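You operate a simulated robot arm through the tools that you are given. There is no shell and no other tool.

Carry out the task below with a simulated robot arm. There is one attempt and no reset: what you move stays moved.

JOB
Put the black gasket marked "6" from the top of the yellow table on the top of the white table. Put the sample on the top of the wooden table away on the top of the white bench. Put the M24 brown carton from the top of the black table on the top of the wooden table and the M12 brown carton on top of the green valve. Put the 16 bar gauge from the top of the red bench on the blue blind and the 4 bar gauge on top of the red stand head. Take the green pin on the ledge of the pipe rack and put it away on the top of the cream cabinet. Lift the yellow cover open. The order is free. Set down upright: brown carton, gauge.

The check looks at the end state, three seconds after you hand in, the way a careful person would. Anything else that was tipped, shoved, dropped, spilled or broken makes it a failure. Lids that push on must go on centred and level and be pressed home; caps that screw on are set level and turned clockwise until they are tight.

ROBOT AND FRAMES
A 7-joint arm with a fingered hand on a trunk, on a base that moves. Base frame: it is fixed to the floor where the robot stands at the start and does not move with it; the origin is under the middle of the robot, x ahead of it, y to its left, z up. Lengths are in mm, angles in degrees, forces in N, time in s.
It reaches about 1023 mm from its shoulder. Its first joint turns from -166.0 to 166.0 degrees. Places, roughly: black gasket [2000, 250, 750]; blue blind (10x10x1 cm) [100, 3500, 900]; brown carton [2750, 2750, 1000]; gauge [500, 4000, 1000]; green pin [-750, 1250, 750]; green valve (7x7x8 cm) [3200, 3400, 900]; sample [3000, 2250, 750]; stand head (29x11x10 cm) [500, 4400, 900]; top of the cream cabinet [3900, 6000, 800]; top of the white bench [3500, 4700, 800]; top of the white table [1200, -2200, 800]; top of the wooden table [3300, 2600, 800]; yellow cover [500, 3800, 1100]. Payload 4 kg.
The TCP is the grasp point between the finger pads, 30 mm short of the fingertips. In the tool frame z runs along the fingers and y along their closing line. The gripper opens to 104 mm; its body begins 35 mm behind the TCP. The gripper is a hand of 4 fingers: y runs from the thumb to the fingers, the wrist lies at [-15, -113, -190] in the tool frame, and closing takes about 1.5 s.
Orientation is that of the tool frame in the base frame, as a unit quaternion [w, x, y, z]. With the fingers straight down and the wrist toward the robot, the tool's x, y and z point along [0, 1, 0], [1, 0, 0] and [0, 0, -1] of the base frame.

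CONTROLS
- The arm moves only by the tool jog_arm. Its argument "moves" is a list of rows, each a list of 3 entries, a list of its own where there are three numbers: the shift along the base's x, y, z in units of 250 mm (1.0 is 250 mm), then the turn, a rotation vector about the base's x, y, z in units of 120 degrees (1.0 is 120 degrees), then the gripper command, from -1 (fully open) to 1 (shut), values between in proportion. In form: [[[dx, dy, dz], [ax, ay, az], grip], ...]. A call has 1 to 20 rows; each row is the pose to reach, as a shift and turn from the pose commanded when the call began. A call with a number of a shift or a turn outside -1 to 1 is refused whole. Rows are played at 5 a second. More than 50 mm and 8.6 degrees between two rows, or a gripper value outside its range, and nothing of the call is played. Where a pose cannot be reached the arm comes as near as it can. A force on the tool above 40 N (or 10 N above the force at the start of the call, whichever is more), or a blocked arm, ends the call early, and 0.2 s more pass. The fingers move at their own pace (about 153 mm/s each) and stop on an object; they squeeze with about 32 N. The grip force told is the motor's: it shows also when the fingers shut on nothing. Time passes only in rows, and 0.2 s behind the last, so rows that repeat a pose let the fingers close. It gives the time, the measured TCP pose, the force on the tool (base axes), the opening and the grip force at its end, in the units of the frame above (readings bear some noise), with the torque about the TCP (base axes, N m) and any sound that the robot's microphone picked up.
- Cameras (640 x 400 px; columns grow to the right, rows downward): "scene" is now at [331.6, 167.6, 1254.3]; the picture's right is [-0.26, -0.97, 0.00], its down [-0.45, 0.12, -0.89] and it looks along [0.86, -0.23, -0.46] (base axes); focal length 276 px, centre (320, 200). "wrist" rides on the gripper at [61, -92, -130] in the tool frame; the picture's right is [-0.81, 0.28, -0.52], its down [-0.53, -0.71, 0.46] and it looks along [-0.24, 0.64, 0.72] (tool axes); focal length 275 px, centre (320, 200). There is no depth. A picture from a camera that has moved, and an enlarged one, comes with that camera's place and axes in the base frame and with its lens. The place of the scene camera against the robot may be out by one fixed shift of up to 25 mm in any direction.
- capture(camera): a new picture of that camera. It takes no simulated time.
- drive_base(legs): drives the robot by 1 to 6 legs, each [ahead, left, turn to the left] in mm, mm and degrees, along the robot's own axes; the way and the turn of a leg run together, so that a leg with both is an arc; at most 1500 mm and 180 degrees a leg. The arm and the cameras ride along, it lands a little off, and it stops where it bumps. It gives what a move gives.
- grasp_type(shape): the hand has 4 fingers and takes this shape, open, in about a second: jaw (thumb against the fingers, like two jaws); tri (thumb and two fingers); tip (a fingertip pinch); poke (one finger out to press); point (the index stretched); flat (the hand flat); cup (the hand cupped); fist (a fist). The gripper value then closes the fingers along that shape, each until it touches; the sizes above hold for jaw. It gives what a move gives, with no picture.
- pan_tilt(pan, tilt): turns the head with the scene camera to pan (to the left, within 143 degrees either way) and tilt (down, from -29 to 69), counted from straight ahead of the robot. It gives what a move gives.
- close_up(camera, box): a new picture of the part [left, top, right, bottom] of that camera's present view, enlarged. It takes no simulated time.
- hand_in(): hands the job in; it is judged then, once.

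Nothing tells you exact positions but the pictures and the camera data. Unless the task says otherwise, let go and move clear before handing in.

The tools are called after "Call:" by a JSON object that holds its "op" and its "data". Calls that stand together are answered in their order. jog_arm: Moves the arm, as the interface text tells. Its arguments: {"type":"object","properties":{"moves":{"type":"array"}},"required":["moves"]} The other tools are called the same way: grasp_type (shape) gives the hand a shape; drive_base (legs) drives the base; pan_tilt (pan, tilt) turns the head that bears the scene camera; capture (camera) takes a picture; close_up (camera, box) takes an enlarged picture of a part of a camera's view; hand_in () hands the job in.

At the start:

```text
clock: 0.0
eef_pos: [731.5, -89.0, 1068.5]
orientation: [0.0, 0.706, 0.708, 0.0]
force: [1.0, -0.1, -0.1]
wrist_torque: [-0.02, -0.03, 0.01]
finger_gap: 103.8
finger_force: 0.1
shape: jaw
robot x, y, heading: [-3.4, -0.8, 0.0]
head pan, tilt (commanded): [-14.8, 27.7]
```

scene: 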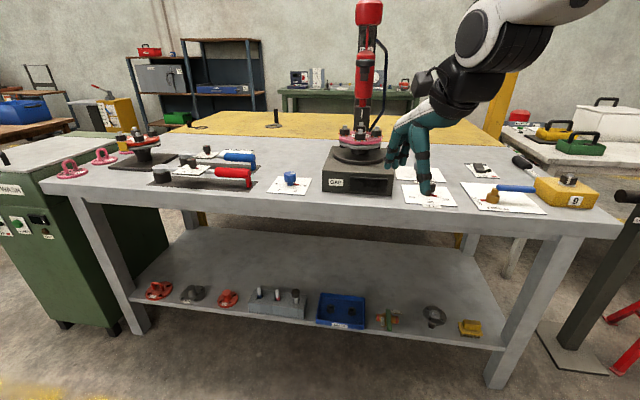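
wrist: 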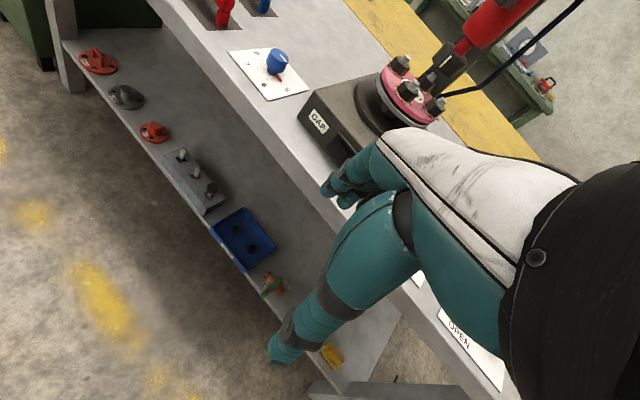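

I see a grey workbench right ahead with many tools and, behind it, a yellow table carrying dark round things that could be the gaskets. I'll look around with the head before moving anything.

Call:
{"op": "close_up", "data": {"camera": "scene", "box": [100, 0, 420, 200]}}

Call:
{"op": "close_up", "data": {"camera": "scene", "box": [400, 60, 640, 210]}}

Call:
{"op": "close_up", "data": {"camera": "scene", "box": [0, 60, 200, 185]}}

```text
2.00 times, centred on (260, 100) of scene
camera zoom: at [331.6, 167.6, 1254.3], right [-0.26, -0.97, 0.0], down [-0.45, 0.12, -0.89], along [0.86, -0.23, -0.46], focal length 553 px, centre (440, 400)
```

zoom: 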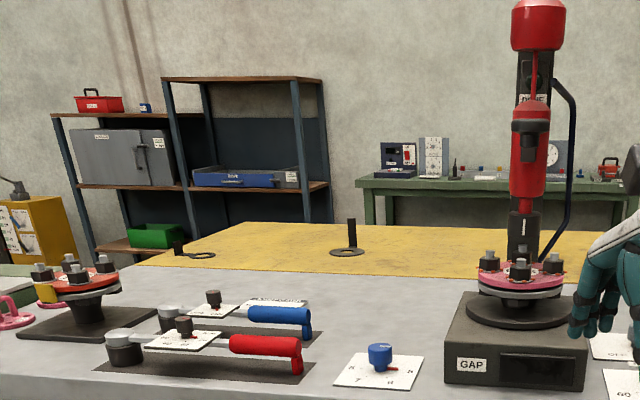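

```text
2.67 times, centred on (520, 135) of scene
camera zoom: at [331.6, 167.6, 1254.3], right [-0.26, -0.97, 0.0], down [-0.45, 0.12, -0.89], along [0.86, -0.23, -0.46], focal length 737 px, centre (-213, 373)
```

zoom: 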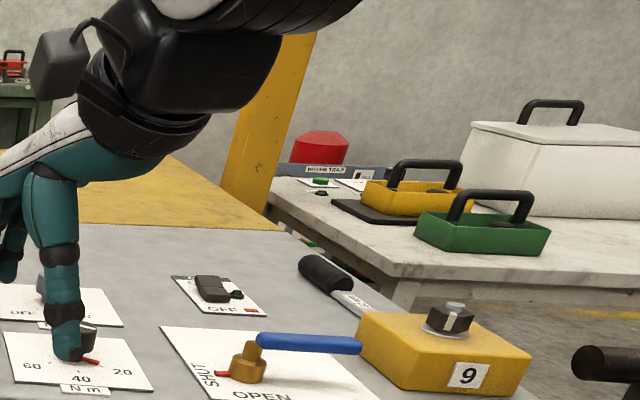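

```text
3.20 times, centred on (100, 122) of scene
camera zoom: at [331.6, 167.6, 1254.3], right [-0.26, -0.97, 0.0], down [-0.45, 0.12, -0.89], along [0.86, -0.23, -0.46], focal length 884 px, centre (1024, 448)
```

zoom: 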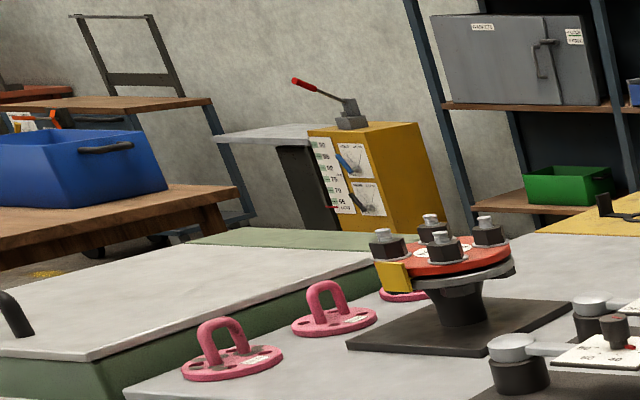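

Two flat black gaskets with upright tabs lie on the yellow table behind the workbench. I'll pan around to survey the rest of the room.

Call:
{"op": "pan_tilt", "data": {"pan": 40, "tilt": 15}}

Call:
{"op": "capture", "data": {"camera": "scene"}}

Call:
{"op": "pan_tilt", "data": {"pan": 100, "tilt": 15}}

Call:
{"op": "capture", "data": {"camera": "scene"}}

Call:
{"op": "pan_tilt", "data": {"pan": 140, "tilt": 15}}

Call:
{"op": "capture", "data": {"camera": "scene"}}

Call:
{"op": "pan_tilt", "data": {"pan": -60, "tilt": 15}}

Call:
{"op": "capture", "data": {"camera": "scene"}}

Call:
{"op": "pan_tilt", "data": {"pan": -120, "tilt": 15}}

Call:
{"op": "capture", "data": {"camera": "scene"}}

```text
clock: 1.2
eef_pos: [731.6, -89.3, 1068.3]
orientation: [-0.001, 0.707, 0.707, 0.001]
force: [-0.1, 0.4, 0.0]
wrist_torque: [-0.03, 0.0, -0.01]
finger_gap: 103.5
finger_force: 0.1
shape: jaw
robot x, y, heading: [-0.9, -1.9, 0.1]
head pan, tilt (commanded): [40.0, 15.0]
```

```text
taken
camera scene: at [314.9, 251.0, 1274.8], right [0.64, -0.77, 0.0], down [-0.2, -0.17, -0.97], along [0.74, 0.62, -0.26], focal length 276 px, centre (320, 200)
```

scene: 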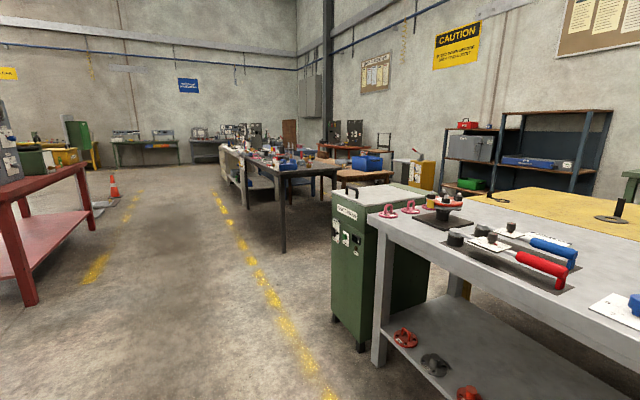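

```text
clock: 2.5
eef_pos: [732.1, -88.9, 1068.5]
orientation: [0.0, 0.707, 0.707, 0.001]
force: [0.3, 1.0, 0.1]
wrist_torque: [0.01, -0.02, 0.02]
finger_gap: 103.3
finger_force: 0.1
shape: jaw
robot x, y, heading: [-1.3, 0.8, 0.1]
head pan, tilt (commanded): [100.0, 15.0]
```

```text
taken
camera scene: at [227.2, 283.0, 1274.9], right [0.98, 0.17, 0.0], down [0.04, -0.25, -0.97], along [-0.17, 0.95, -0.26], focal length 276 px, centre (320, 200)
```

scene: 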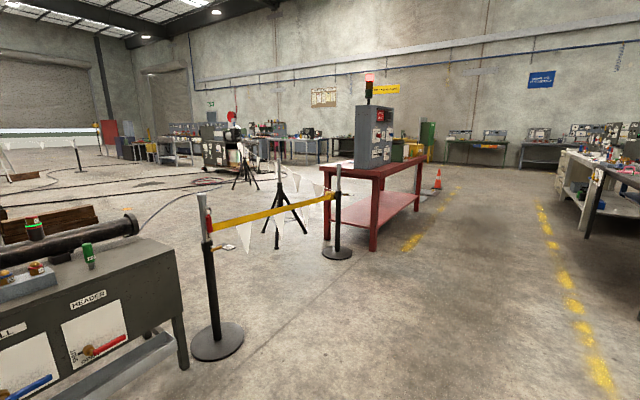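

```text
clock: 3.6
eef_pos: [730.4, -90.2, 1068.1]
orientation: [0.0, 0.708, 0.706, 0.0]
force: [0.5, 0.1, 0.7]
wrist_torque: [0.0, 0.01, 0.0]
finger_gap: 103.5
finger_force: 0.0
shape: jaw
robot x, y, heading: [-2.6, 1.0, -0.2]
head pan, tilt (commanded): [140.0, 15.0]
```

```text
taken
camera scene: at [171.8, 251.1, 1274.9], right [0.64, 0.77, 0.0], down [0.2, -0.17, -0.97], along [-0.74, 0.62, -0.26], focal length 276 px, centre (320, 200)
```

scene: 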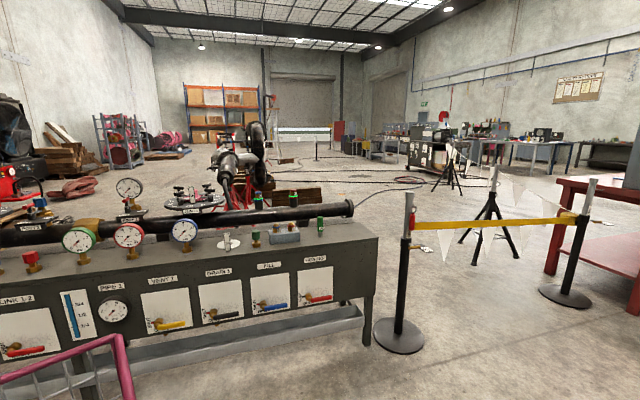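

```text
clock: 6.5
eef_pos: [731.6, -89.0, 1068.5]
orientation: [0.0, 0.707, 0.707, -0.001]
force: [-0.4, -1.1, 0.6]
wrist_torque: [0.02, 0.02, 0.02]
finger_gap: 103.6
finger_force: 0.1
shape: jaw
robot x, y, heading: [0.6, 0.8, -0.1]
head pan, tilt (commanded): [-60.0, 15.0]
```

```text
taken
camera scene: at [290.1, 110.2, 1274.8], right [-0.87, -0.5, 0.0], down [-0.13, 0.22, -0.97], along [0.48, -0.84, -0.26], focal length 276 px, centre (320, 200)
```

scene: 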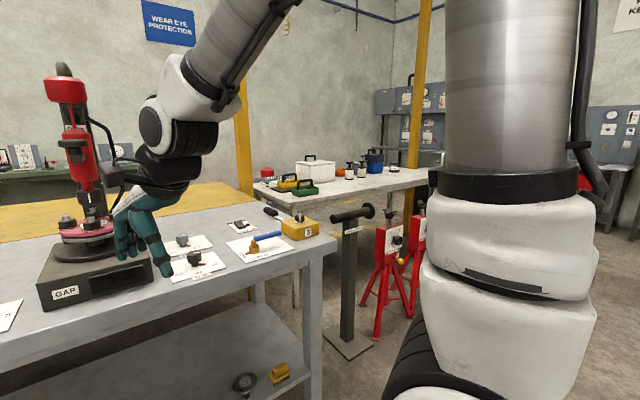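

```text
clock: 7.8
eef_pos: [731.6, -89.0, 1068.5]
orientation: [0.0, 0.707, 0.707, 0.0]
force: [0.0, -0.2, 0.1]
wrist_torque: [-0.02, 0.0, -0.01]
finger_gap: 103.7
finger_force: 0.1
shape: jaw
robot x, y, heading: [-1.3, -1.7, 0.3]
head pan, tilt (commanded): [-120.0, 15.0]
```

```text
taken
camera scene: at [196.7, 110.1, 1274.9], right [-0.87, 0.5, 0.0], down [0.13, 0.22, -0.97], along [-0.48, -0.84, -0.26], focal length 276 px, centre (320, 200)
```

scene: 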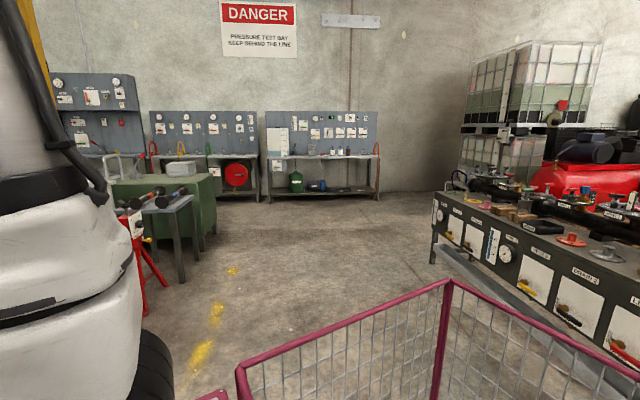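

The aisle to my left leads to the red bench with its grey box, and the black pipe rack sits back-left. I'll zoom on each of those areas and look down at my own base for clearance.

Call:
{"op": "pan_tilt", "data": {"pan": 140, "tilt": 25}}

Call:
{"op": "close_up", "data": {"camera": "scene", "box": [160, 100, 400, 250]}}

Call:
{"op": "close_up", "data": {"camera": "scene", "box": [0, 100, 240, 250]}}

Call:
{"op": "pan_tilt", "data": {"pan": 100, "tilt": 65}}

Call:
{"op": "capture", "data": {"camera": "scene"}}

Call:
{"op": "pan_tilt", "data": {"pan": 140, "tilt": 65}}

Call:
{"op": "capture", "data": {"camera": "scene"}}

Call:
{"op": "pan_tilt", "data": {"pan": 20, "tilt": 65}}

Call:
{"op": "capture", "data": {"camera": "scene"}}

Call:
{"op": "pan_tilt", "data": {"pan": -120, "tilt": 65}}

Call:
{"op": "capture", "data": {"camera": "scene"}}

```text
clock: 11.5
eef_pos: [731.7, -90.1, 1067.9]
orientation: [0.0, 0.707, 0.707, 0.0]
force: [0.4, 0.8, 0.1]
wrist_torque: [0.01, 0.0, -0.01]
finger_gap: 103.3
finger_force: 0.1
shape: jaw
robot x, y, heading: [-4.2, 2.4, -0.1]
head pan, tilt (commanded): [140.0, 25.0]
```

```text
2.67 times, centred on (280, 175) of scene
camera zoom: at [172.8, 250.3, 1258.6], right [0.64, 0.77, 0.0], down [0.32, -0.27, -0.91], along [-0.69, 0.58, -0.42], focal length 737 px, centre (427, 267)
```

zoom: 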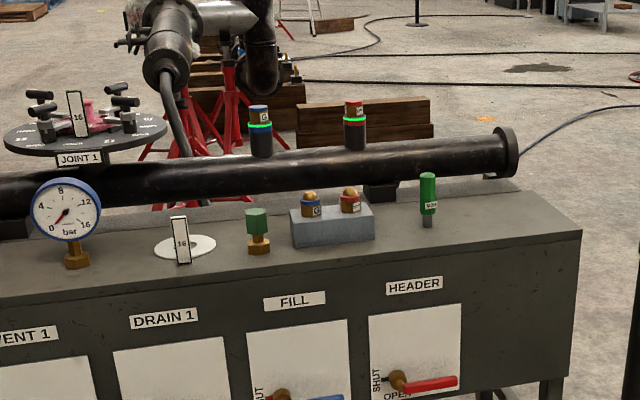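

```text
2.67 times, centred on (120, 175) of scene
camera zoom: at [172.8, 250.3, 1258.6], right [0.64, 0.77, 0.0], down [0.32, -0.27, -0.91], along [-0.69, 0.58, -0.42], focal length 737 px, centre (853, 267)
```

zoom: 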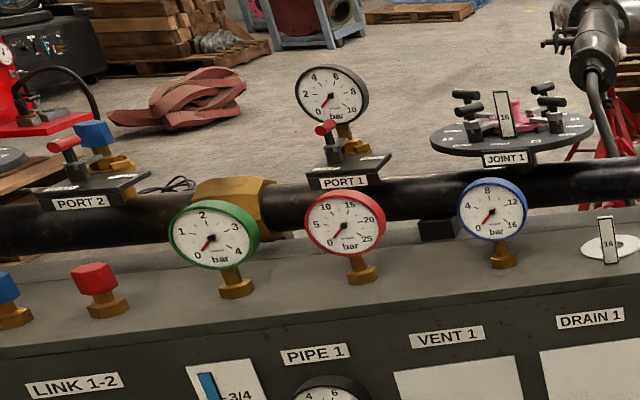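

```text
clock: 12.5
eef_pos: [732.1, -88.6, 1068.6]
orientation: [0.0, 0.707, 0.708, 0.0]
force: [0.7, -0.9, 0.4]
wrist_torque: [0.0, -0.01, 0.03]
finger_gap: 103.6
finger_force: 0.0
shape: jaw
robot x, y, heading: [0.0, -1.5, 0.2]
head pan, tilt (commanded): [100.0, 65.0]
```

```text
taken
camera scene: at [232.7, 250.9, 1203.0], right [0.98, 0.17, 0.0], down [0.16, -0.89, -0.42], along [-0.07, 0.42, -0.91], focal length 276 px, centre (320, 200)
```

scene: 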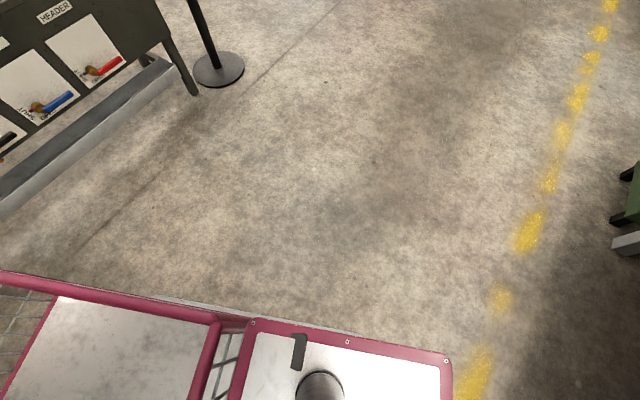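

```text
clock: 13.6
eef_pos: [732.8, -88.6, 1068.2]
orientation: [0.0, 0.707, 0.707, 0.0]
force: [1.0, 0.4, 0.1]
wrist_torque: [0.0, 0.03, 0.02]
finger_gap: 103.6
finger_force: 0.0
shape: jaw
robot x, y, heading: [0.3, 2.4, -0.2]
head pan, tilt (commanded): [140.0, 65.0]
```

```text
taken
camera scene: at [196.9, 230.1, 1203.0], right [0.64, 0.77, 0.0], down [0.69, -0.58, -0.42], along [-0.32, 0.27, -0.91], focal length 276 px, centre (320, 200)
```

scene: 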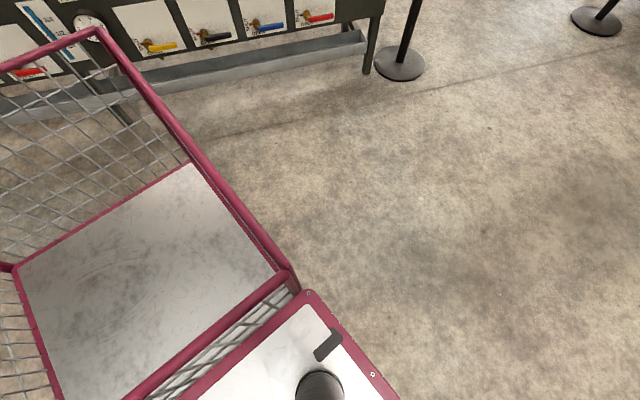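

```text
clock: 15.6
eef_pos: [731.5, -88.9, 1068.1]
orientation: [0.0, 0.707, 0.708, 0.0]
force: [-0.4, 0.0, -0.4]
wrist_torque: [0.01, 0.01, 0.03]
finger_gap: 103.5
finger_force: 0.0
shape: jaw
robot x, y, heading: [-0.3, -1.8, -0.2]
head pan, tilt (commanded): [20.0, 65.0]
```

```text
taken
camera scene: at [300.3, 211.8, 1203.0], right [0.34, -0.94, 0.0], down [-0.85, -0.31, -0.42], along [0.4, 0.14, -0.91], focal length 276 px, centre (320, 200)
```

scene: 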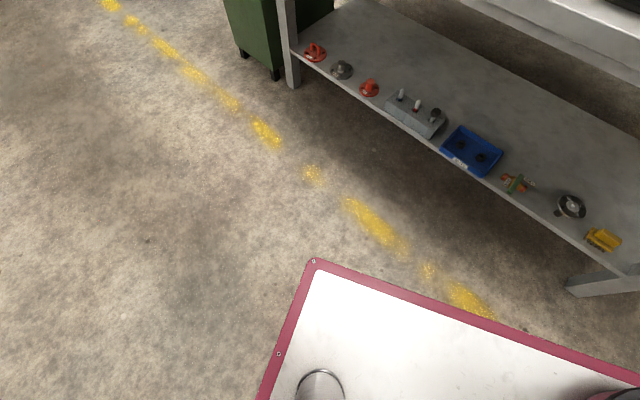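

```text
clock: 17.8
eef_pos: [731.5, -88.9, 1067.8]
orientation: [0.0, 0.707, 0.707, 0.0]
force: [0.5, -0.6, 0.8]
wrist_torque: [-0.01, -0.01, 0.01]
finger_gap: 103.6
finger_force: 0.1
shape: jaw
robot x, y, heading: [1.4, -1.4, -0.1]
head pan, tilt (commanded): [-120.0, 65.0]
```

```text
taken
camera scene: at [213.0, 138.5, 1203.0], right [-0.87, 0.5, 0.0], down [0.45, 0.79, -0.42], along [-0.21, -0.37, -0.91], focal length 276 px, centre (320, 200)
```

scene: 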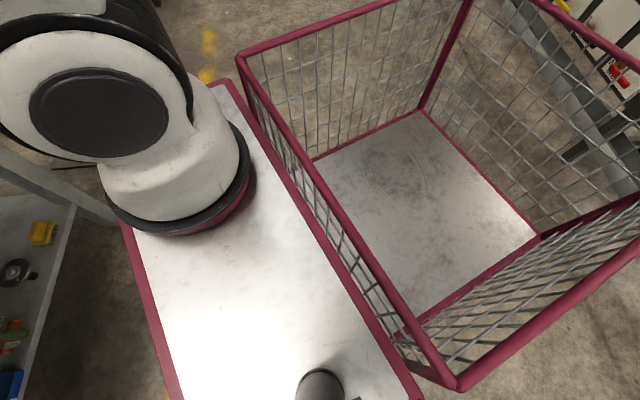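

The magenta deck and wire basket turn out to be part of my own base, which reaches about 360 mm ahead, 240 mm to each side and 420 mm back. Now I'll zoom into the distant work areas to map the tables and obstacles.

Call:
{"op": "pan_tilt", "data": {"pan": 65, "tilt": 10}}

Call:
{"op": "capture", "data": {"camera": "scene"}}

Call:
{"op": "close_up", "data": {"camera": "scene", "box": [0, 100, 240, 250]}}

Call:
{"op": "close_up", "data": {"camera": "scene", "box": [200, 100, 360, 200]}}

Call:
{"op": "close_up", "data": {"camera": "scene", "box": [340, 110, 500, 210]}}

Call:
{"op": "close_up", "data": {"camera": "scene", "box": [440, 100, 600, 200]}}

Call:
{"op": "pan_tilt", "data": {"pan": 95, "tilt": 15}}

Call:
{"op": "close_up", "data": {"camera": "scene", "box": [240, 40, 480, 190]}}

```text
clock: 20.6
eef_pos: [731.2, -89.4, 1068.1]
orientation: [0.0, 0.707, 0.707, 0.0]
force: [0.9, 0.7, 0.5]
wrist_torque: [0.0, -0.03, -0.02]
finger_gap: 103.2
finger_force: 0.1
shape: jaw
robot x, y, heading: [3.5, 3.8, -0.5]
head pan, tilt (commanded): [65.0, 10.0]
```

```text
taken
camera scene: at [282.7, 275.3, 1283.0], right [0.91, -0.42, 0.0], down [-0.07, -0.16, -0.98], along [0.42, 0.89, -0.17], focal length 276 px, centre (320, 200)
```

scene: 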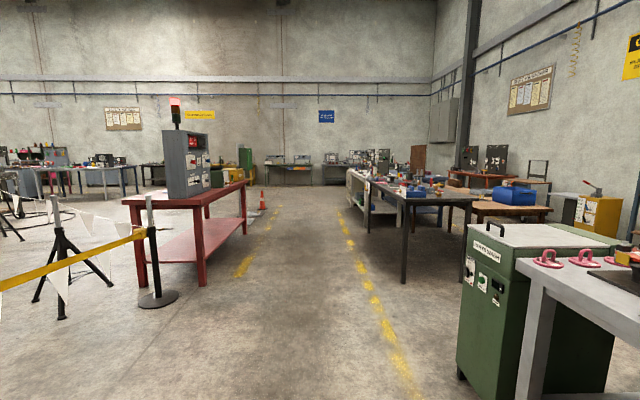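

```text
2.67 times, centred on (120, 175) of scene
camera zoom: at [282.7, 275.3, 1283.0], right [0.91, -0.42, 0.0], down [-0.07, -0.16, -0.98], along [0.42, 0.89, -0.17], focal length 737 px, centre (853, 267)
```

zoom: 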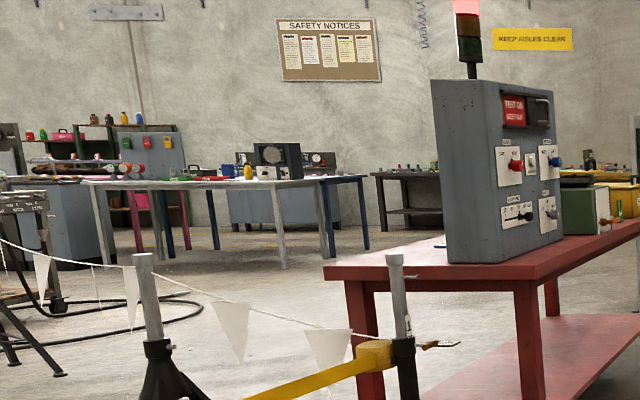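

```text
4.00 times, centred on (280, 150) of scene
camera zoom: at [282.7, 275.3, 1283.0], right [0.91, -0.42, 0.0], down [-0.07, -0.16, -0.98], along [0.42, 0.89, -0.17], focal length 1105 px, centre (480, 400)
```

zoom: 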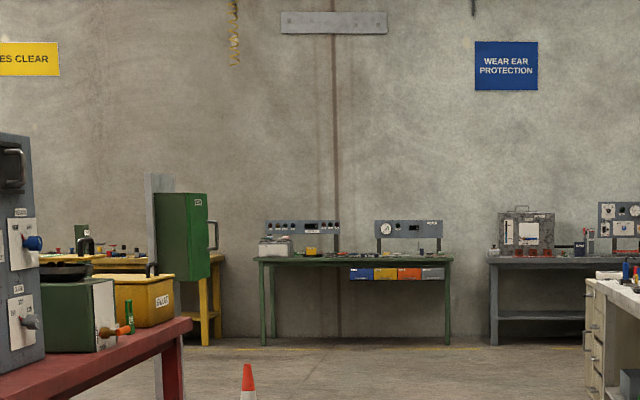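

```text
4.00 times, centred on (420, 160) of scene
camera zoom: at [282.7, 275.3, 1283.0], right [0.91, -0.42, 0.0], down [-0.07, -0.16, -0.98], along [0.42, 0.89, -0.17], focal length 1105 px, centre (-80, 360)
```

zoom: 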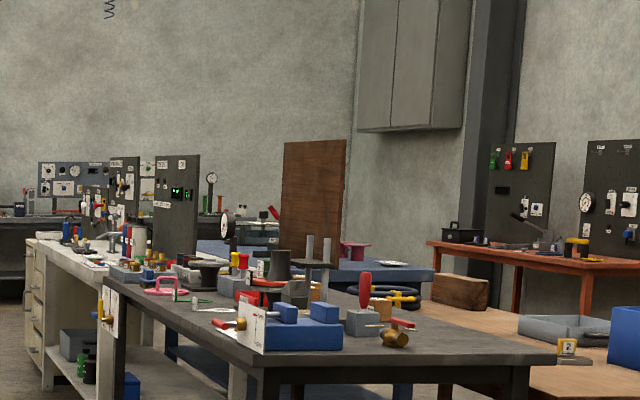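

```text
4.00 times, centred on (520, 150) of scene
camera zoom: at [282.7, 275.3, 1283.0], right [0.91, -0.42, 0.0], down [-0.07, -0.16, -0.98], along [0.42, 0.89, -0.17], focal length 1105 px, centre (-480, 400)
```

zoom: 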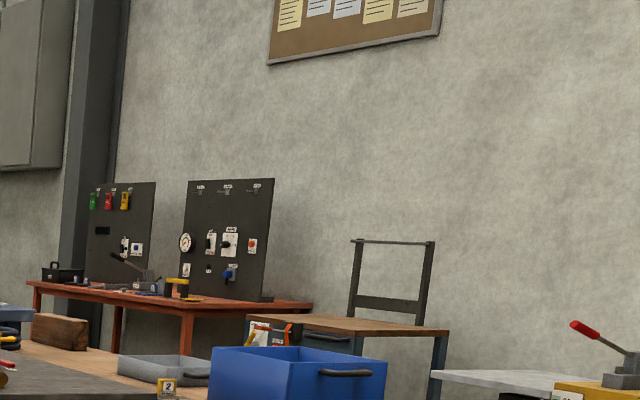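

```text
clock: 21.5
eef_pos: [730.5, -89.1, 1067.3]
orientation: [0.001, 0.707, 0.707, -0.001]
force: [-0.1, 0.1, 0.1]
wrist_torque: [-0.01, -0.02, 0.01]
finger_gap: 103.6
finger_force: 0.0
shape: jaw
robot x, y, heading: [-3.3, -1.5, 0.1]
head pan, tilt (commanded): [95.0, 15.0]
```

```text
2.67 times, centred on (360, 115) of scene
camera zoom: at [235.3, 284.1, 1274.9], right [1.0, 0.09, 0.0], down [0.02, -0.26, -0.97], along [-0.08, 0.96, -0.26], focal length 737 px, centre (213, 427)
```

zoom: 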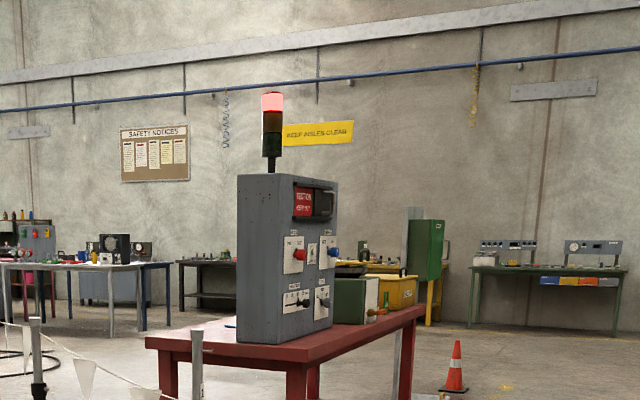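

The aisle runs about 25° right of my +y axis, with the workbench beside me and the yellow table behind it. I'll zoom in on the gaskets and the white table.

Call:
{"op": "pan_tilt", "data": {"pan": 0, "tilt": 15}}

Call:
{"op": "close_up", "data": {"camera": "scene", "box": [220, 100, 380, 200]}}

Call:
{"op": "capture", "data": {"camera": "scene"}}

Call:
{"op": "pan_tilt", "data": {"pan": -70, "tilt": 15}}

Call:
{"op": "capture", "data": {"camera": "scene"}}

Call:
{"op": "close_up", "data": {"camera": "scene", "box": [160, 100, 400, 250]}}

```text
clock: 23.2
eef_pos: [730.1, -89.2, 1068.8]
orientation: [-0.001, 0.708, 0.707, -0.001]
force: [-0.2, 0.3, 0.3]
wrist_torque: [-0.03, -0.02, 0.0]
finger_gap: 103.6
finger_force: 0.1
shape: jaw
robot x, y, heading: [3.5, 0.5, -0.0]
head pan, tilt (commanded): [0.0, 15.0]
```

```text
4.00 times, centred on (300, 150) of scene
camera zoom: at [336.7, 191.1, 1274.8], right [0.0, -1.0, 0.0], down [-0.26, 0.0, -0.97], along [0.97, 0.0, -0.26], focal length 1105 px, centre (400, 400)
```

zoom: 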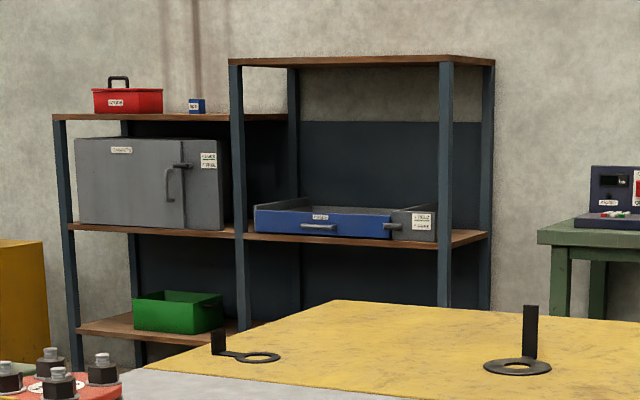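

```text
taken
camera scene: at [336.7, 191.1, 1274.8], right [0.0, -1.0, 0.0], down [-0.26, 0.0, -0.97], along [0.97, 0.0, -0.26], focal length 276 px, centre (320, 200)
```

scene: 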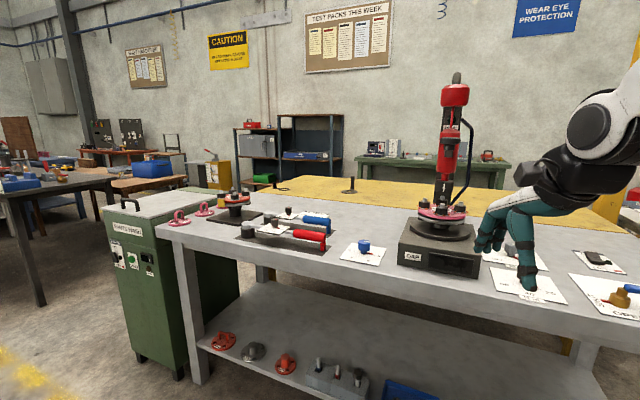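

```text
clock: 24.7
eef_pos: [730.6, -89.2, 1068.6]
orientation: [-0.001, 0.707, 0.707, -0.001]
force: [0.3, 0.2, -0.1]
wrist_torque: [0.02, 0.0, -0.01]
finger_gap: 103.4
finger_force: 0.1
shape: jaw
robot x, y, heading: [0.2, -1.0, 0.2]
head pan, tilt (commanded): [-70.0, 15.0]
```

```text
taken
camera scene: at [275.3, 103.3, 1274.8], right [-0.94, -0.34, 0.0], down [-0.09, 0.24, -0.97], along [0.33, -0.91, -0.26], focal length 276 px, centre (320, 200)
```

scene: 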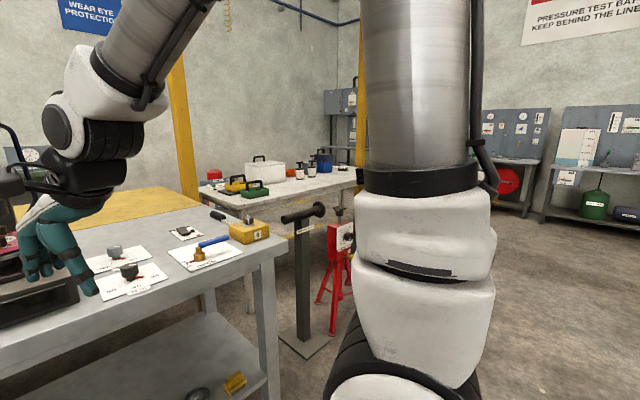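

```text
2.67 times, centred on (280, 175) of scene
camera zoom: at [275.3, 103.3, 1274.8], right [-0.94, -0.34, 0.0], down [-0.09, 0.24, -0.97], along [0.33, -0.91, -0.26], focal length 737 px, centre (427, 267)
```

zoom: 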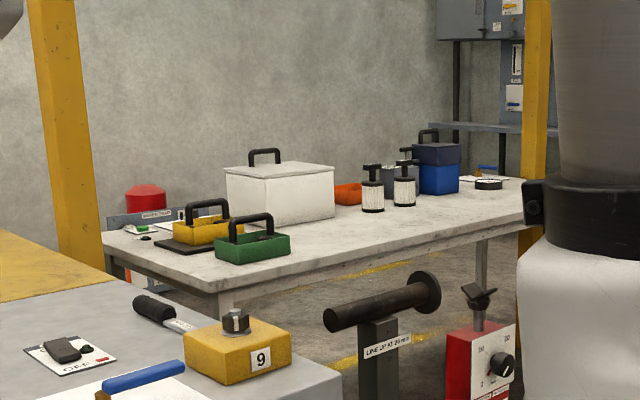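

The gasket tabs can't be read from here, so I'll start with the green pin on the rack behind-left. I'll turn in place to face the rack and then check the view.

Call:
{"op": "drive_base", "data": {"legs": [[0, 0, 155]]}}

Call:
{"op": "pan_tilt", "data": {"pan": 0, "tilt": 30}}

Call:
{"op": "capture", "data": {"camera": "scene"}}

```text
clock: 31.5
eef_pos: [-641.1, 365.0, 1068.2]
orientation: [0.0, -0.554, 0.832, 0.0]
force: [0.5, -0.5, 0.3]
wrist_torque: [0.01, 0.0, -0.01]
finger_gap: 103.7
finger_force: 0.1
shape: jaw
robot x, y, heading: [1.0, 1.0, 157.1]
head pan, tilt (commanded): [-70.0, 15.0]
```

```text
clock: 32.9
eef_pos: [-640.4, 364.5, 1068.8]
orientation: [0.0, -0.554, 0.833, 0.0]
force: [0.8, 0.1, -0.5]
wrist_torque: [-0.01, -0.01, 0.0]
finger_gap: 103.4
finger_force: 0.1
shape: jaw
robot x, y, heading: [-2.8, -0.6, 157.4]
head pan, tilt (commanded): [0.0, 30.0]
```

```text
taken
camera scene: at [-378.9, -65.8, 1250.7], right [0.39, 0.92, 0.0], down [0.46, -0.19, -0.87], along [-0.8, 0.33, -0.5], focal length 276 px, centre (320, 200)
```

scene: 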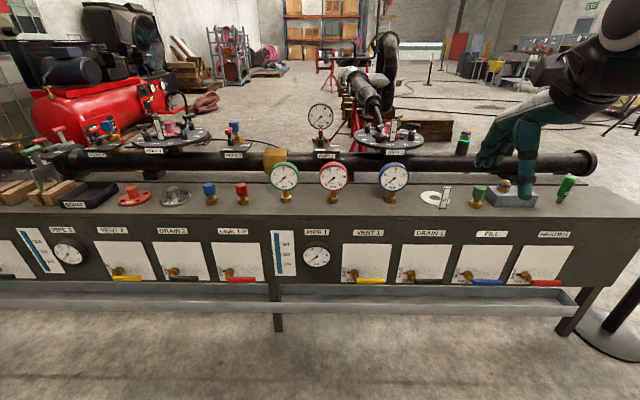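

The rack now fills the view and the green pin is at its right end, near (-800, 1050). I'll shift right and a bit forward to bring it in front of the arm.

Call:
{"op": "drive_base", "data": {"legs": [[200, -500, -2]]}}

Call:
{"op": "pan_tilt", "data": {"pan": -20, "tilt": 35}}

Call:
{"op": "capture", "data": {"camera": "scene"}}

Call:
{"op": "capture", "data": {"camera": "wrist"}}

```text
clock: 36.1
eef_pos: [-606.9, 936.3, 1068.7]
orientation: [0.0, -0.537, 0.843, -0.001]
force: [0.1, 0.4, -0.7]
wrist_torque: [0.0, 0.01, 0.01]
finger_gap: 103.7
finger_force: 0.0
shape: jaw
robot x, y, heading: [19.8, 549.0, 154.8]
head pan, tilt (commanded): [0.0, 30.0]
```

```text
clock: 36.9
eef_pos: [-605.1, 934.9, 1068.0]
orientation: [-0.001, -0.537, 0.843, 0.0]
force: [-0.3, -0.5, -0.1]
wrist_torque: [-0.02, -0.01, 0.04]
finger_gap: 103.7
finger_force: 0.1
shape: jaw
robot x, y, heading: [19.5, 543.2, 154.9]
head pan, tilt (commanded): [-20.0, 35.0]
```

```text
taken
camera scene: at [-342.1, 519.4, 1242.9], right [0.71, 0.71, 0.0], down [0.41, -0.41, -0.82], along [-0.58, 0.58, -0.57], focal length 276 px, centre (320, 200)
```

scene: 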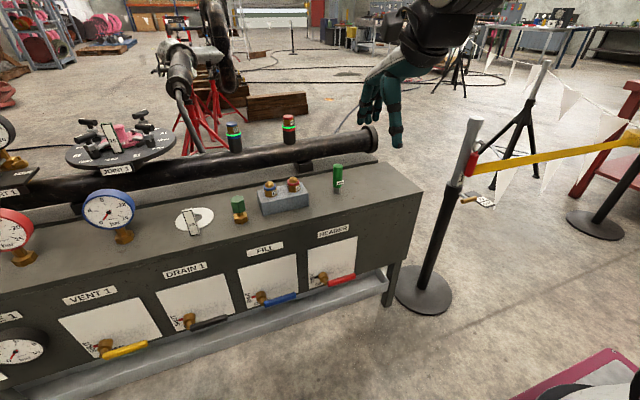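

```text
taken
camera wrist: at [-549.4, 842.0, 1198.4], right [0.09, 0.85, 0.52], down [0.87, 0.18, -0.46], along [-0.48, 0.49, -0.72], focal length 275 px, centre (320, 200)
```

wrist: 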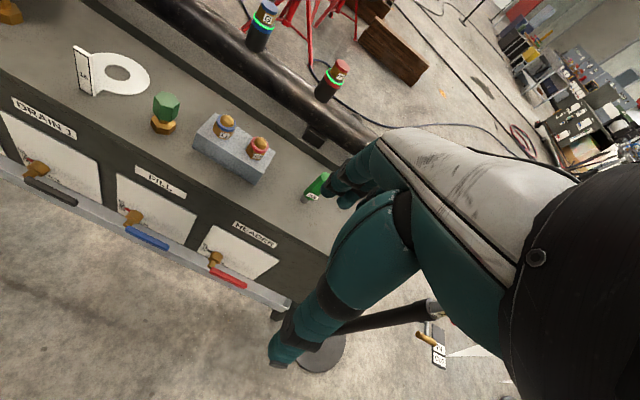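

The pin is at about (337,180) in the scene view, standing on the rack ledge near its right end. I'll zoom in on it from both cameras to triangulate.

Call:
{"op": "close_up", "data": {"camera": "scene", "box": [230, 150, 390, 250]}}

Call:
{"op": "close_up", "data": {"camera": "wrist", "box": [200, 130, 360, 230]}}

```text
4.00 times, centred on (310, 200) of scene
camera zoom: at [-342.1, 519.4, 1242.9], right [0.71, 0.71, 0.0], down [0.41, -0.41, -0.82], along [-0.58, 0.58, -0.57], focal length 1105 px, centre (360, 200)
```

zoom: 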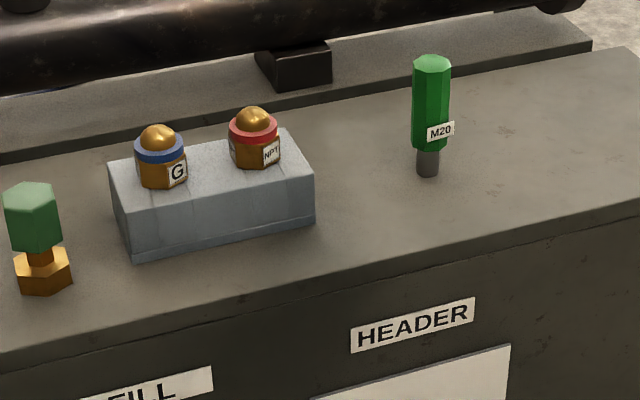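

```text
4.00 times, centred on (280, 180) of wrist
camera zoom: at [-549.4, 842.0, 1198.4], right [0.09, 0.85, 0.52], down [0.87, 0.18, -0.46], along [-0.48, 0.49, -0.72], focal length 1101 px, centre (480, 280)
```

zoom: 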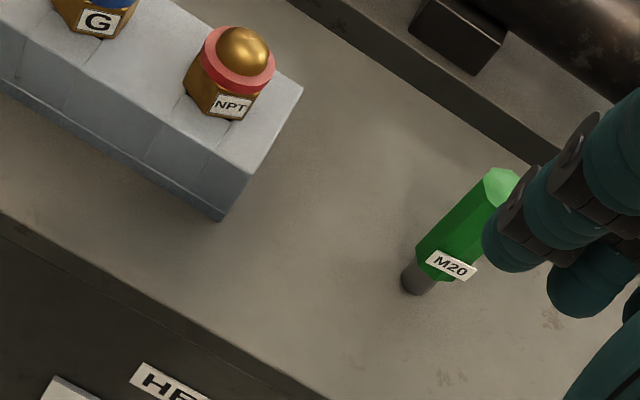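

The pin is an M20 plug about 33 mm wide and 125 mm tall, standing at roughly (-870, 1137), with the ledge near z = 700. I'll shift the hand sideways to get a second wrist view and a better fix.

Call:
{"op": "jog_arm", "data": {"moves": [[[0.06, 0.13, 0], [0, 0, 0], -1], [[0.13, 0.27, 0], [0, 0, 0], -1], [[0.2, 0.41, 0], [0, 0, 0], -1], [[0.25, 0.54, 0], [0, 0, 0], -1], [[0.25, 0.54, 0], [0, 0, 0], -1]]}}

Call:
{"op": "capture", "data": {"camera": "wrist"}}

Call:
{"op": "close_up", "data": {"camera": "wrist", "box": [160, 100, 320, 200]}}

```text
clock: 38.1
eef_pos: [-542.7, 1069.5, 1067.9]
orientation: [0.0, -0.537, 0.843, 0.0]
force: [-0.7, 0.0, 0.6]
wrist_torque: [0.0, -0.04, -0.01]
finger_gap: 103.5
finger_force: 0.0
shape: jaw
robot x, y, heading: [21.4, 547.0, 155.0]
head pan, tilt (commanded): [-20.0, 35.0]
```

```text
taken
camera wrist: at [-485.9, 976.8, 1197.4], right [0.09, 0.85, 0.52], down [0.87, 0.18, -0.46], along [-0.48, 0.49, -0.72], focal length 275 px, centre (320, 200)
```

wrist: 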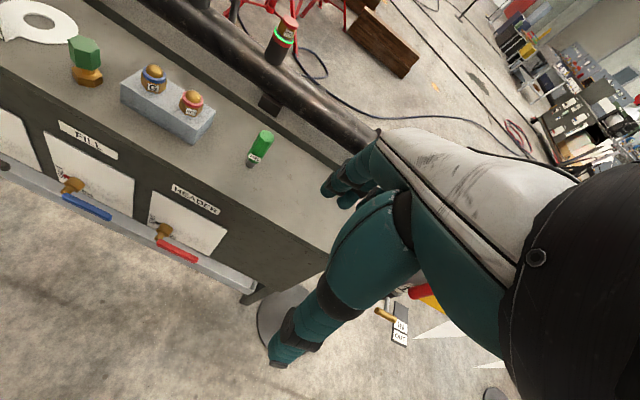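

```text
4.00 times, centred on (240, 150) of wrist
camera zoom: at [-485.9, 976.8, 1197.4], right [0.09, 0.85, 0.52], down [0.87, 0.18, -0.46], along [-0.48, 0.49, -0.72], focal length 1101 px, centre (640, 400)
```

zoom: 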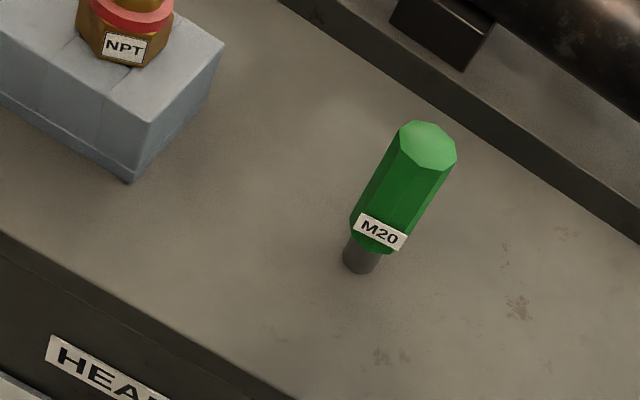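

Two wrist views agree: the pin stands at about (-868, 1132), from z = 701 to 804. I'll bring the open hand over it, then descend.

Call:
{"op": "jog_arm", "data": {"moves": [[[-0.16, 0.03, -0.05], [0, 0, 0], -1], [[-0.32, 0.06, -0.1], [0, 0, 0], -1], [[-0.48, 0.09, -0.15], [0, 0, 0], -1], [[-0.64, 0.12, -0.2], [0, 0, 0], -1], [[-0.8, 0.155, -0.25], [0, 0, 0], -1], [[-0.97, 0.19, -0.3], [0, 0, 0], -1], [[-0.97, 0.19, -0.3], [0, 0, 0], -1]]}}

Call:
{"op": "capture", "data": {"camera": "wrist"}}

```text
clock: 39.7
eef_pos: [-783.0, 1116.0, 993.9]
orientation: [0.0, -0.537, 0.844, 0.001]
force: [-0.4, -0.9, 1.0]
wrist_torque: [0.0, -0.02, 0.01]
finger_gap: 103.7
finger_force: 0.1
shape: jaw
robot x, y, heading: [16.9, 544.3, 155.3]
head pan, tilt (commanded): [-20.0, 35.0]
```

```text
taken
camera wrist: at [-726.5, 1023.8, 1124.2], right [0.09, 0.85, 0.52], down [0.87, 0.18, -0.46], along [-0.48, 0.49, -0.72], focal length 275 px, centre (320, 200)
```

wrist: 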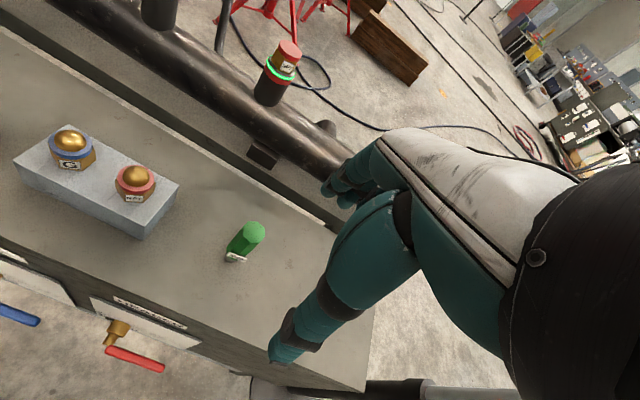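

The pin appears where predicted. I'll move directly over it and lower to grasp height.

Call:
{"op": "jog_arm", "data": {"moves": [[[-0.17, 0.033, 0], [0, 0, 0], -1], [[-0.342, 0.066, 0], [0, 0, 0], -1], [[-0.342, 0.066, -0.15], [0, 0, 0], -1], [[-0.342, 0.066, -0.3], [0, 0, 0], -1], [[-0.342, 0.066, -0.45], [0, 0, 0], -1], [[-0.342, 0.066, -0.58], [0, 0, 0], -1], [[-0.342, 0.066, -0.58], [0, 0, 0], -1]]}}

Call:
{"op": "capture", "data": {"camera": "wrist"}}

Call:
{"op": "capture", "data": {"camera": "scene"}}

```text
clock: 41.3
eef_pos: [-871.3, 1131.5, 846.4]
orientation: [0.0, -0.537, 0.844, -0.001]
force: [0.2, -0.4, 0.6]
wrist_torque: [-0.02, 0.0, 0.01]
finger_gap: 103.6
finger_force: 0.1
shape: jaw
robot x, y, heading: [17.8, 549.6, 154.9]
head pan, tilt (commanded): [-20.0, 35.0]
```

```text
taken
camera wrist: at [-815.3, 1038.6, 975.8], right [0.09, 0.85, 0.52], down [0.87, 0.18, -0.46], along [-0.48, 0.49, -0.72], focal length 275 px, centre (320, 200)
```

wrist: 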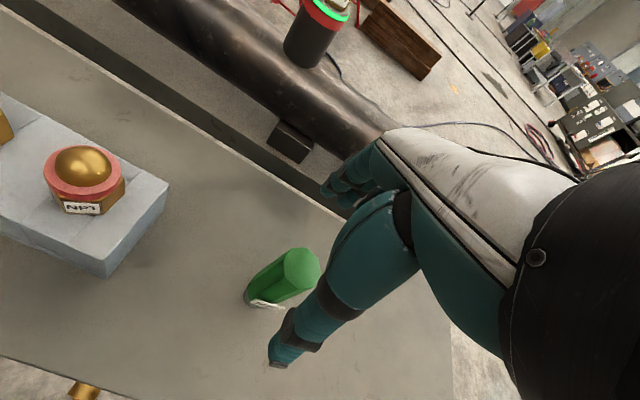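

```text
taken
camera scene: at [-342.0, 519.4, 1242.8], right [0.71, 0.71, 0.0], down [0.41, -0.41, -0.82], along [-0.58, 0.58, -0.57], focal length 276 px, centre (320, 200)
```

scene: 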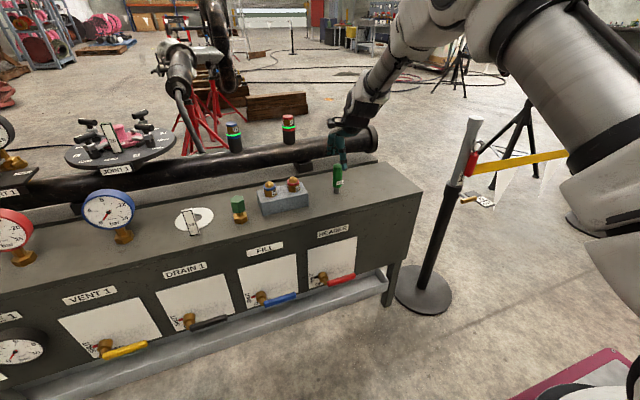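

The pin sits between thumb and fingers. I'll lower another 70 mm and close on it.

Call:
{"op": "jog_arm", "data": {"moves": [[[0.01, 0, -0.1], [0, 0, 0], -1], [[0.01, 0, -0.2], [0, 0, 0], -1], [[0.01, 0, -0.28], [0, 0, 0], -1], [[0.01, 0, -0.28], [0, 0, 0], -1]]}}

Call:
{"op": "capture", "data": {"camera": "wrist"}}

```text
clock: 42.3
eef_pos: [-870.9, 1134.8, 776.3]
orientation: [0.0, -0.538, 0.843, 0.0]
force: [-0.5, 0.9, 0.6]
wrist_torque: [-0.01, 0.0, 0.0]
finger_gap: 104.1
finger_force: 0.1
shape: jaw
robot x, y, heading: [21.7, 541.5, 154.7]
head pan, tilt (commanded): [-20.0, 35.0]
```

```text
taken
camera wrist: at [-813.7, 1042.1, 907.0], right [0.09, 0.85, 0.52], down [0.87, 0.18, -0.46], along [-0.48, 0.49, -0.72], focal length 275 px, centre (320, 200)
```

wrist: 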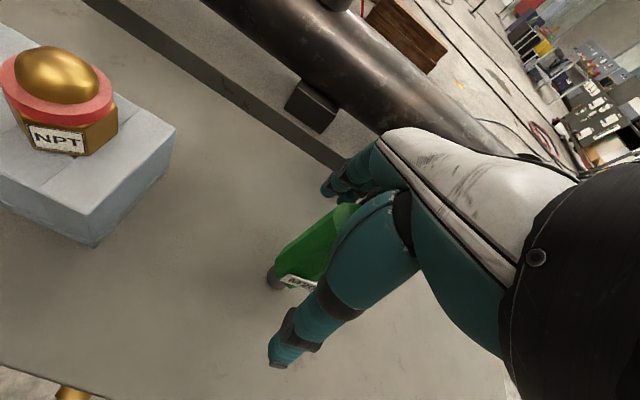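

The pin is between the fingers, so I'll close the hand and let it settle.

Call:
{"op": "jog_arm", "data": {"moves": [[[0, 0, 0], [0, 0, 0], 0], [[0, 0, 0], [0, 0, 0], 0.5], [[0, 0, 0], [0, 0, 0], 1], [[0, 0, 0], [0, 0, 0], 1], [[0, 0, 0], [0, 0, 0], 1], [[0, 0, 0], [0, 0, 0], 1], [[0, 0, 0], [0, 0, 0], 1], [[0, 0, 0], [0, 0, 0], 1], [[0, 0, 0], [0, 0, 0], 1], [[0, 0, 0], [0, 0, 0], 1]]}}

Call:
{"op": "capture", "data": {"camera": "wrist"}}

```text
clock: 44.5
eef_pos: [-870.1, 1135.6, 777.0]
orientation: [0.0, -0.537, 0.844, 0.0]
force: [0.2, 0.0, -0.2]
wrist_torque: [0.01, -0.03, -0.02]
finger_gap: 23.5
finger_force: 32.2
shape: jaw
robot x, y, heading: [21.2, 549.4, 155.1]
head pan, tilt (commanded): [-20.0, 35.0]
```

```text
taken
camera wrist: at [-813.7, 1042.0, 907.0], right [0.09, 0.85, 0.52], down [0.87, 0.18, -0.46], along [-0.48, 0.49, -0.72], focal length 275 px, centre (320, 200)
```

wrist: 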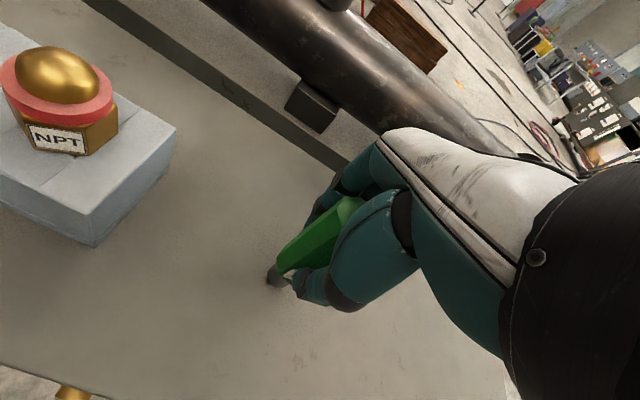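

The grip is holding at 23.5 mm. I'll lift straight up.

Call:
{"op": "jog_arm", "data": {"moves": [[[0, 0, 0.06], [0, 0, 0], 1], [[0, 0, 0.14], [0, 0, 0], 1], [[0, 0, 0.28], [0, 0, 0], 1], [[0, 0, 0.44], [0, 0, 0], 1], [[0, 0, 0.6], [0, 0, 0], 1], [[0, 0, 0.78], [0, 0, 0], 1], [[0, 0, 0.96], [0, 0, 0], 1], [[0, 0, 1.0], [0, 0, 0], 1], [[0, 0, 1.0], [0, 0, 0], 1]]}}

Call:
{"op": "capture", "data": {"camera": "wrist"}}

Call:
{"op": "capture", "data": {"camera": "scene"}}

```text
clock: 46.5
eef_pos: [-867.9, 1133.7, 1028.7]
orientation: [-0.001, -0.537, 0.844, 0.0]
force: [0.5, -0.2, -3.2]
wrist_torque: [0.03, -0.03, 0.0]
finger_gap: 23.2
finger_force: 31.8
shape: jaw
robot x, y, heading: [22.5, 542.0, 154.8]
head pan, tilt (commanded): [-20.0, 35.0]
```

```text
taken
camera wrist: at [-810.9, 1041.9, 1158.0], right [0.09, 0.85, 0.52], down [0.87, 0.18, -0.46], along [-0.48, 0.49, -0.72], focal length 275 px, centre (320, 200)
```

wrist: 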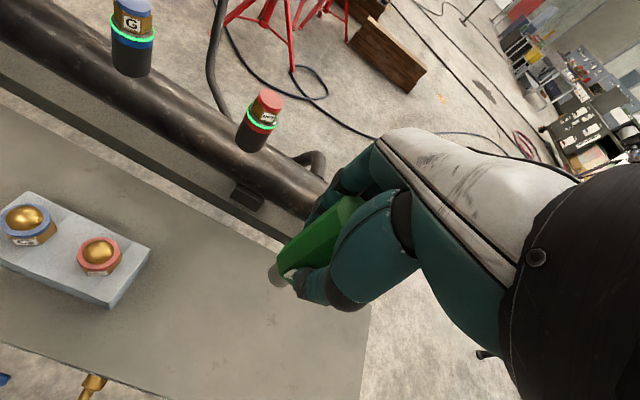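

```text
taken
camera scene: at [-342.2, 519.6, 1242.8], right [0.71, 0.71, 0.0], down [0.41, -0.41, -0.82], along [-0.58, 0.58, -0.57], focal length 276 px, centre (320, 200)
```

scene: 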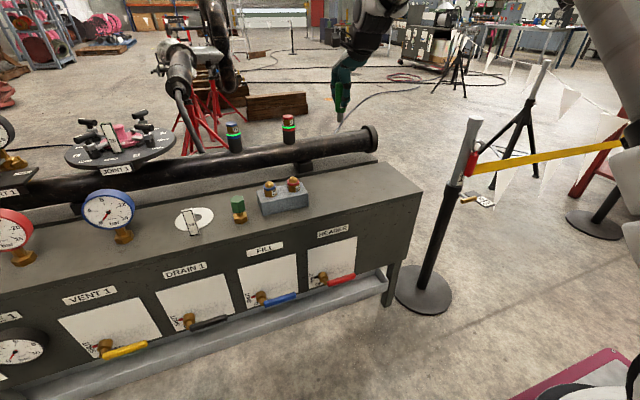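

The pin is held. I'll retract the arm toward the robot before driving.

Call:
{"op": "jog_arm", "data": {"moves": [[[0.15, -0.07, 0.03], [0, 0, 0], 1], [[0.3, -0.14, 0.06], [0, 0, 0], 1], [[0.45, -0.21, 0.1], [0, 0, 0], 1], [[0.6, -0.28, 0.14], [0, 0, 0], 1], [[0.75, -0.35, 0.18], [0, 0, 0], 1], [[0.9, -0.42, 0.2], [0, 0, 0], 1], [[0.98, -0.46, 0.2], [0, 0, 0], 1]]}}

Call:
{"op": "jog_arm", "data": {"moves": [[[0.13, -0.06, 0], [0, 0, 0], 1], [[0.28, -0.13, 0], [0, 0, 0], 1], [[0.43, -0.2, 0], [0, 0, 0], 1], [[0.56, -0.26, 0], [0, 0, 0], 1], [[0.6, -0.28, 0], [0, 0, 0], 1]]}}

Call:
{"op": "pan_tilt", "data": {"pan": -90, "tilt": 15}}

Call:
{"op": "capture", "data": {"camera": "scene"}}

```text
clock: 48.1
eef_pos: [-622.1, 1018.6, 1078.4]
orientation: [0.0, -0.537, 0.843, 0.0]
force: [0.0, 0.8, -3.3]
wrist_torque: [0.03, 0.02, -0.03]
finger_gap: 23.3
finger_force: 32.0
shape: jaw
robot x, y, heading: [16.6, 545.8, 155.0]
head pan, tilt (commanded): [-20.0, 35.0]
```

```text
clock: 49.3
eef_pos: [-472.5, 949.1, 1078.8]
orientation: [0.0, -0.538, 0.843, 0.0]
force: [-0.5, 0.6, -2.9]
wrist_torque: [0.02, 0.01, 0.01]
finger_gap: 23.2
finger_force: 32.3
shape: jaw
robot x, y, heading: [18.7, 545.5, 155.1]
head pan, tilt (commanded): [-20.0, 35.0]
```

```text
clock: 50.7
eef_pos: [-473.9, 948.3, 1078.5]
orientation: [0.0, -0.537, 0.843, 0.001]
force: [-1.3, -0.6, -2.2]
wrist_torque: [0.01, 0.01, -0.01]
finger_gap: 23.2
finger_force: 32.4
shape: jaw
robot x, y, heading: [21.4, 547.1, 154.9]
head pan, tilt (commanded): [-90.0, 15.0]
```

```text
taken
camera scene: at [-240.4, 541.9, 1274.8], right [0.91, -0.42, 0.0], down [-0.11, -0.23, -0.97], along [0.41, 0.88, -0.26], focal length 276 px, centre (320, 200)
```

scene: 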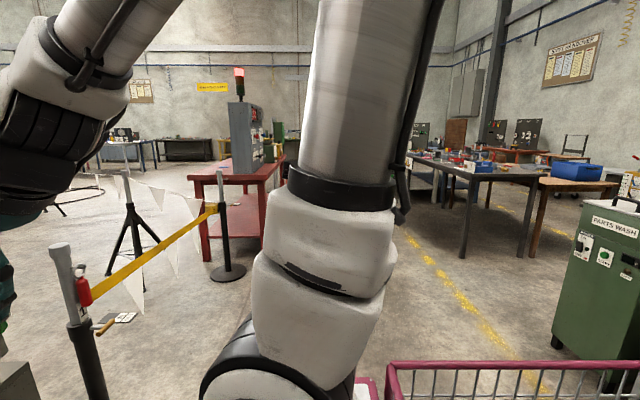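

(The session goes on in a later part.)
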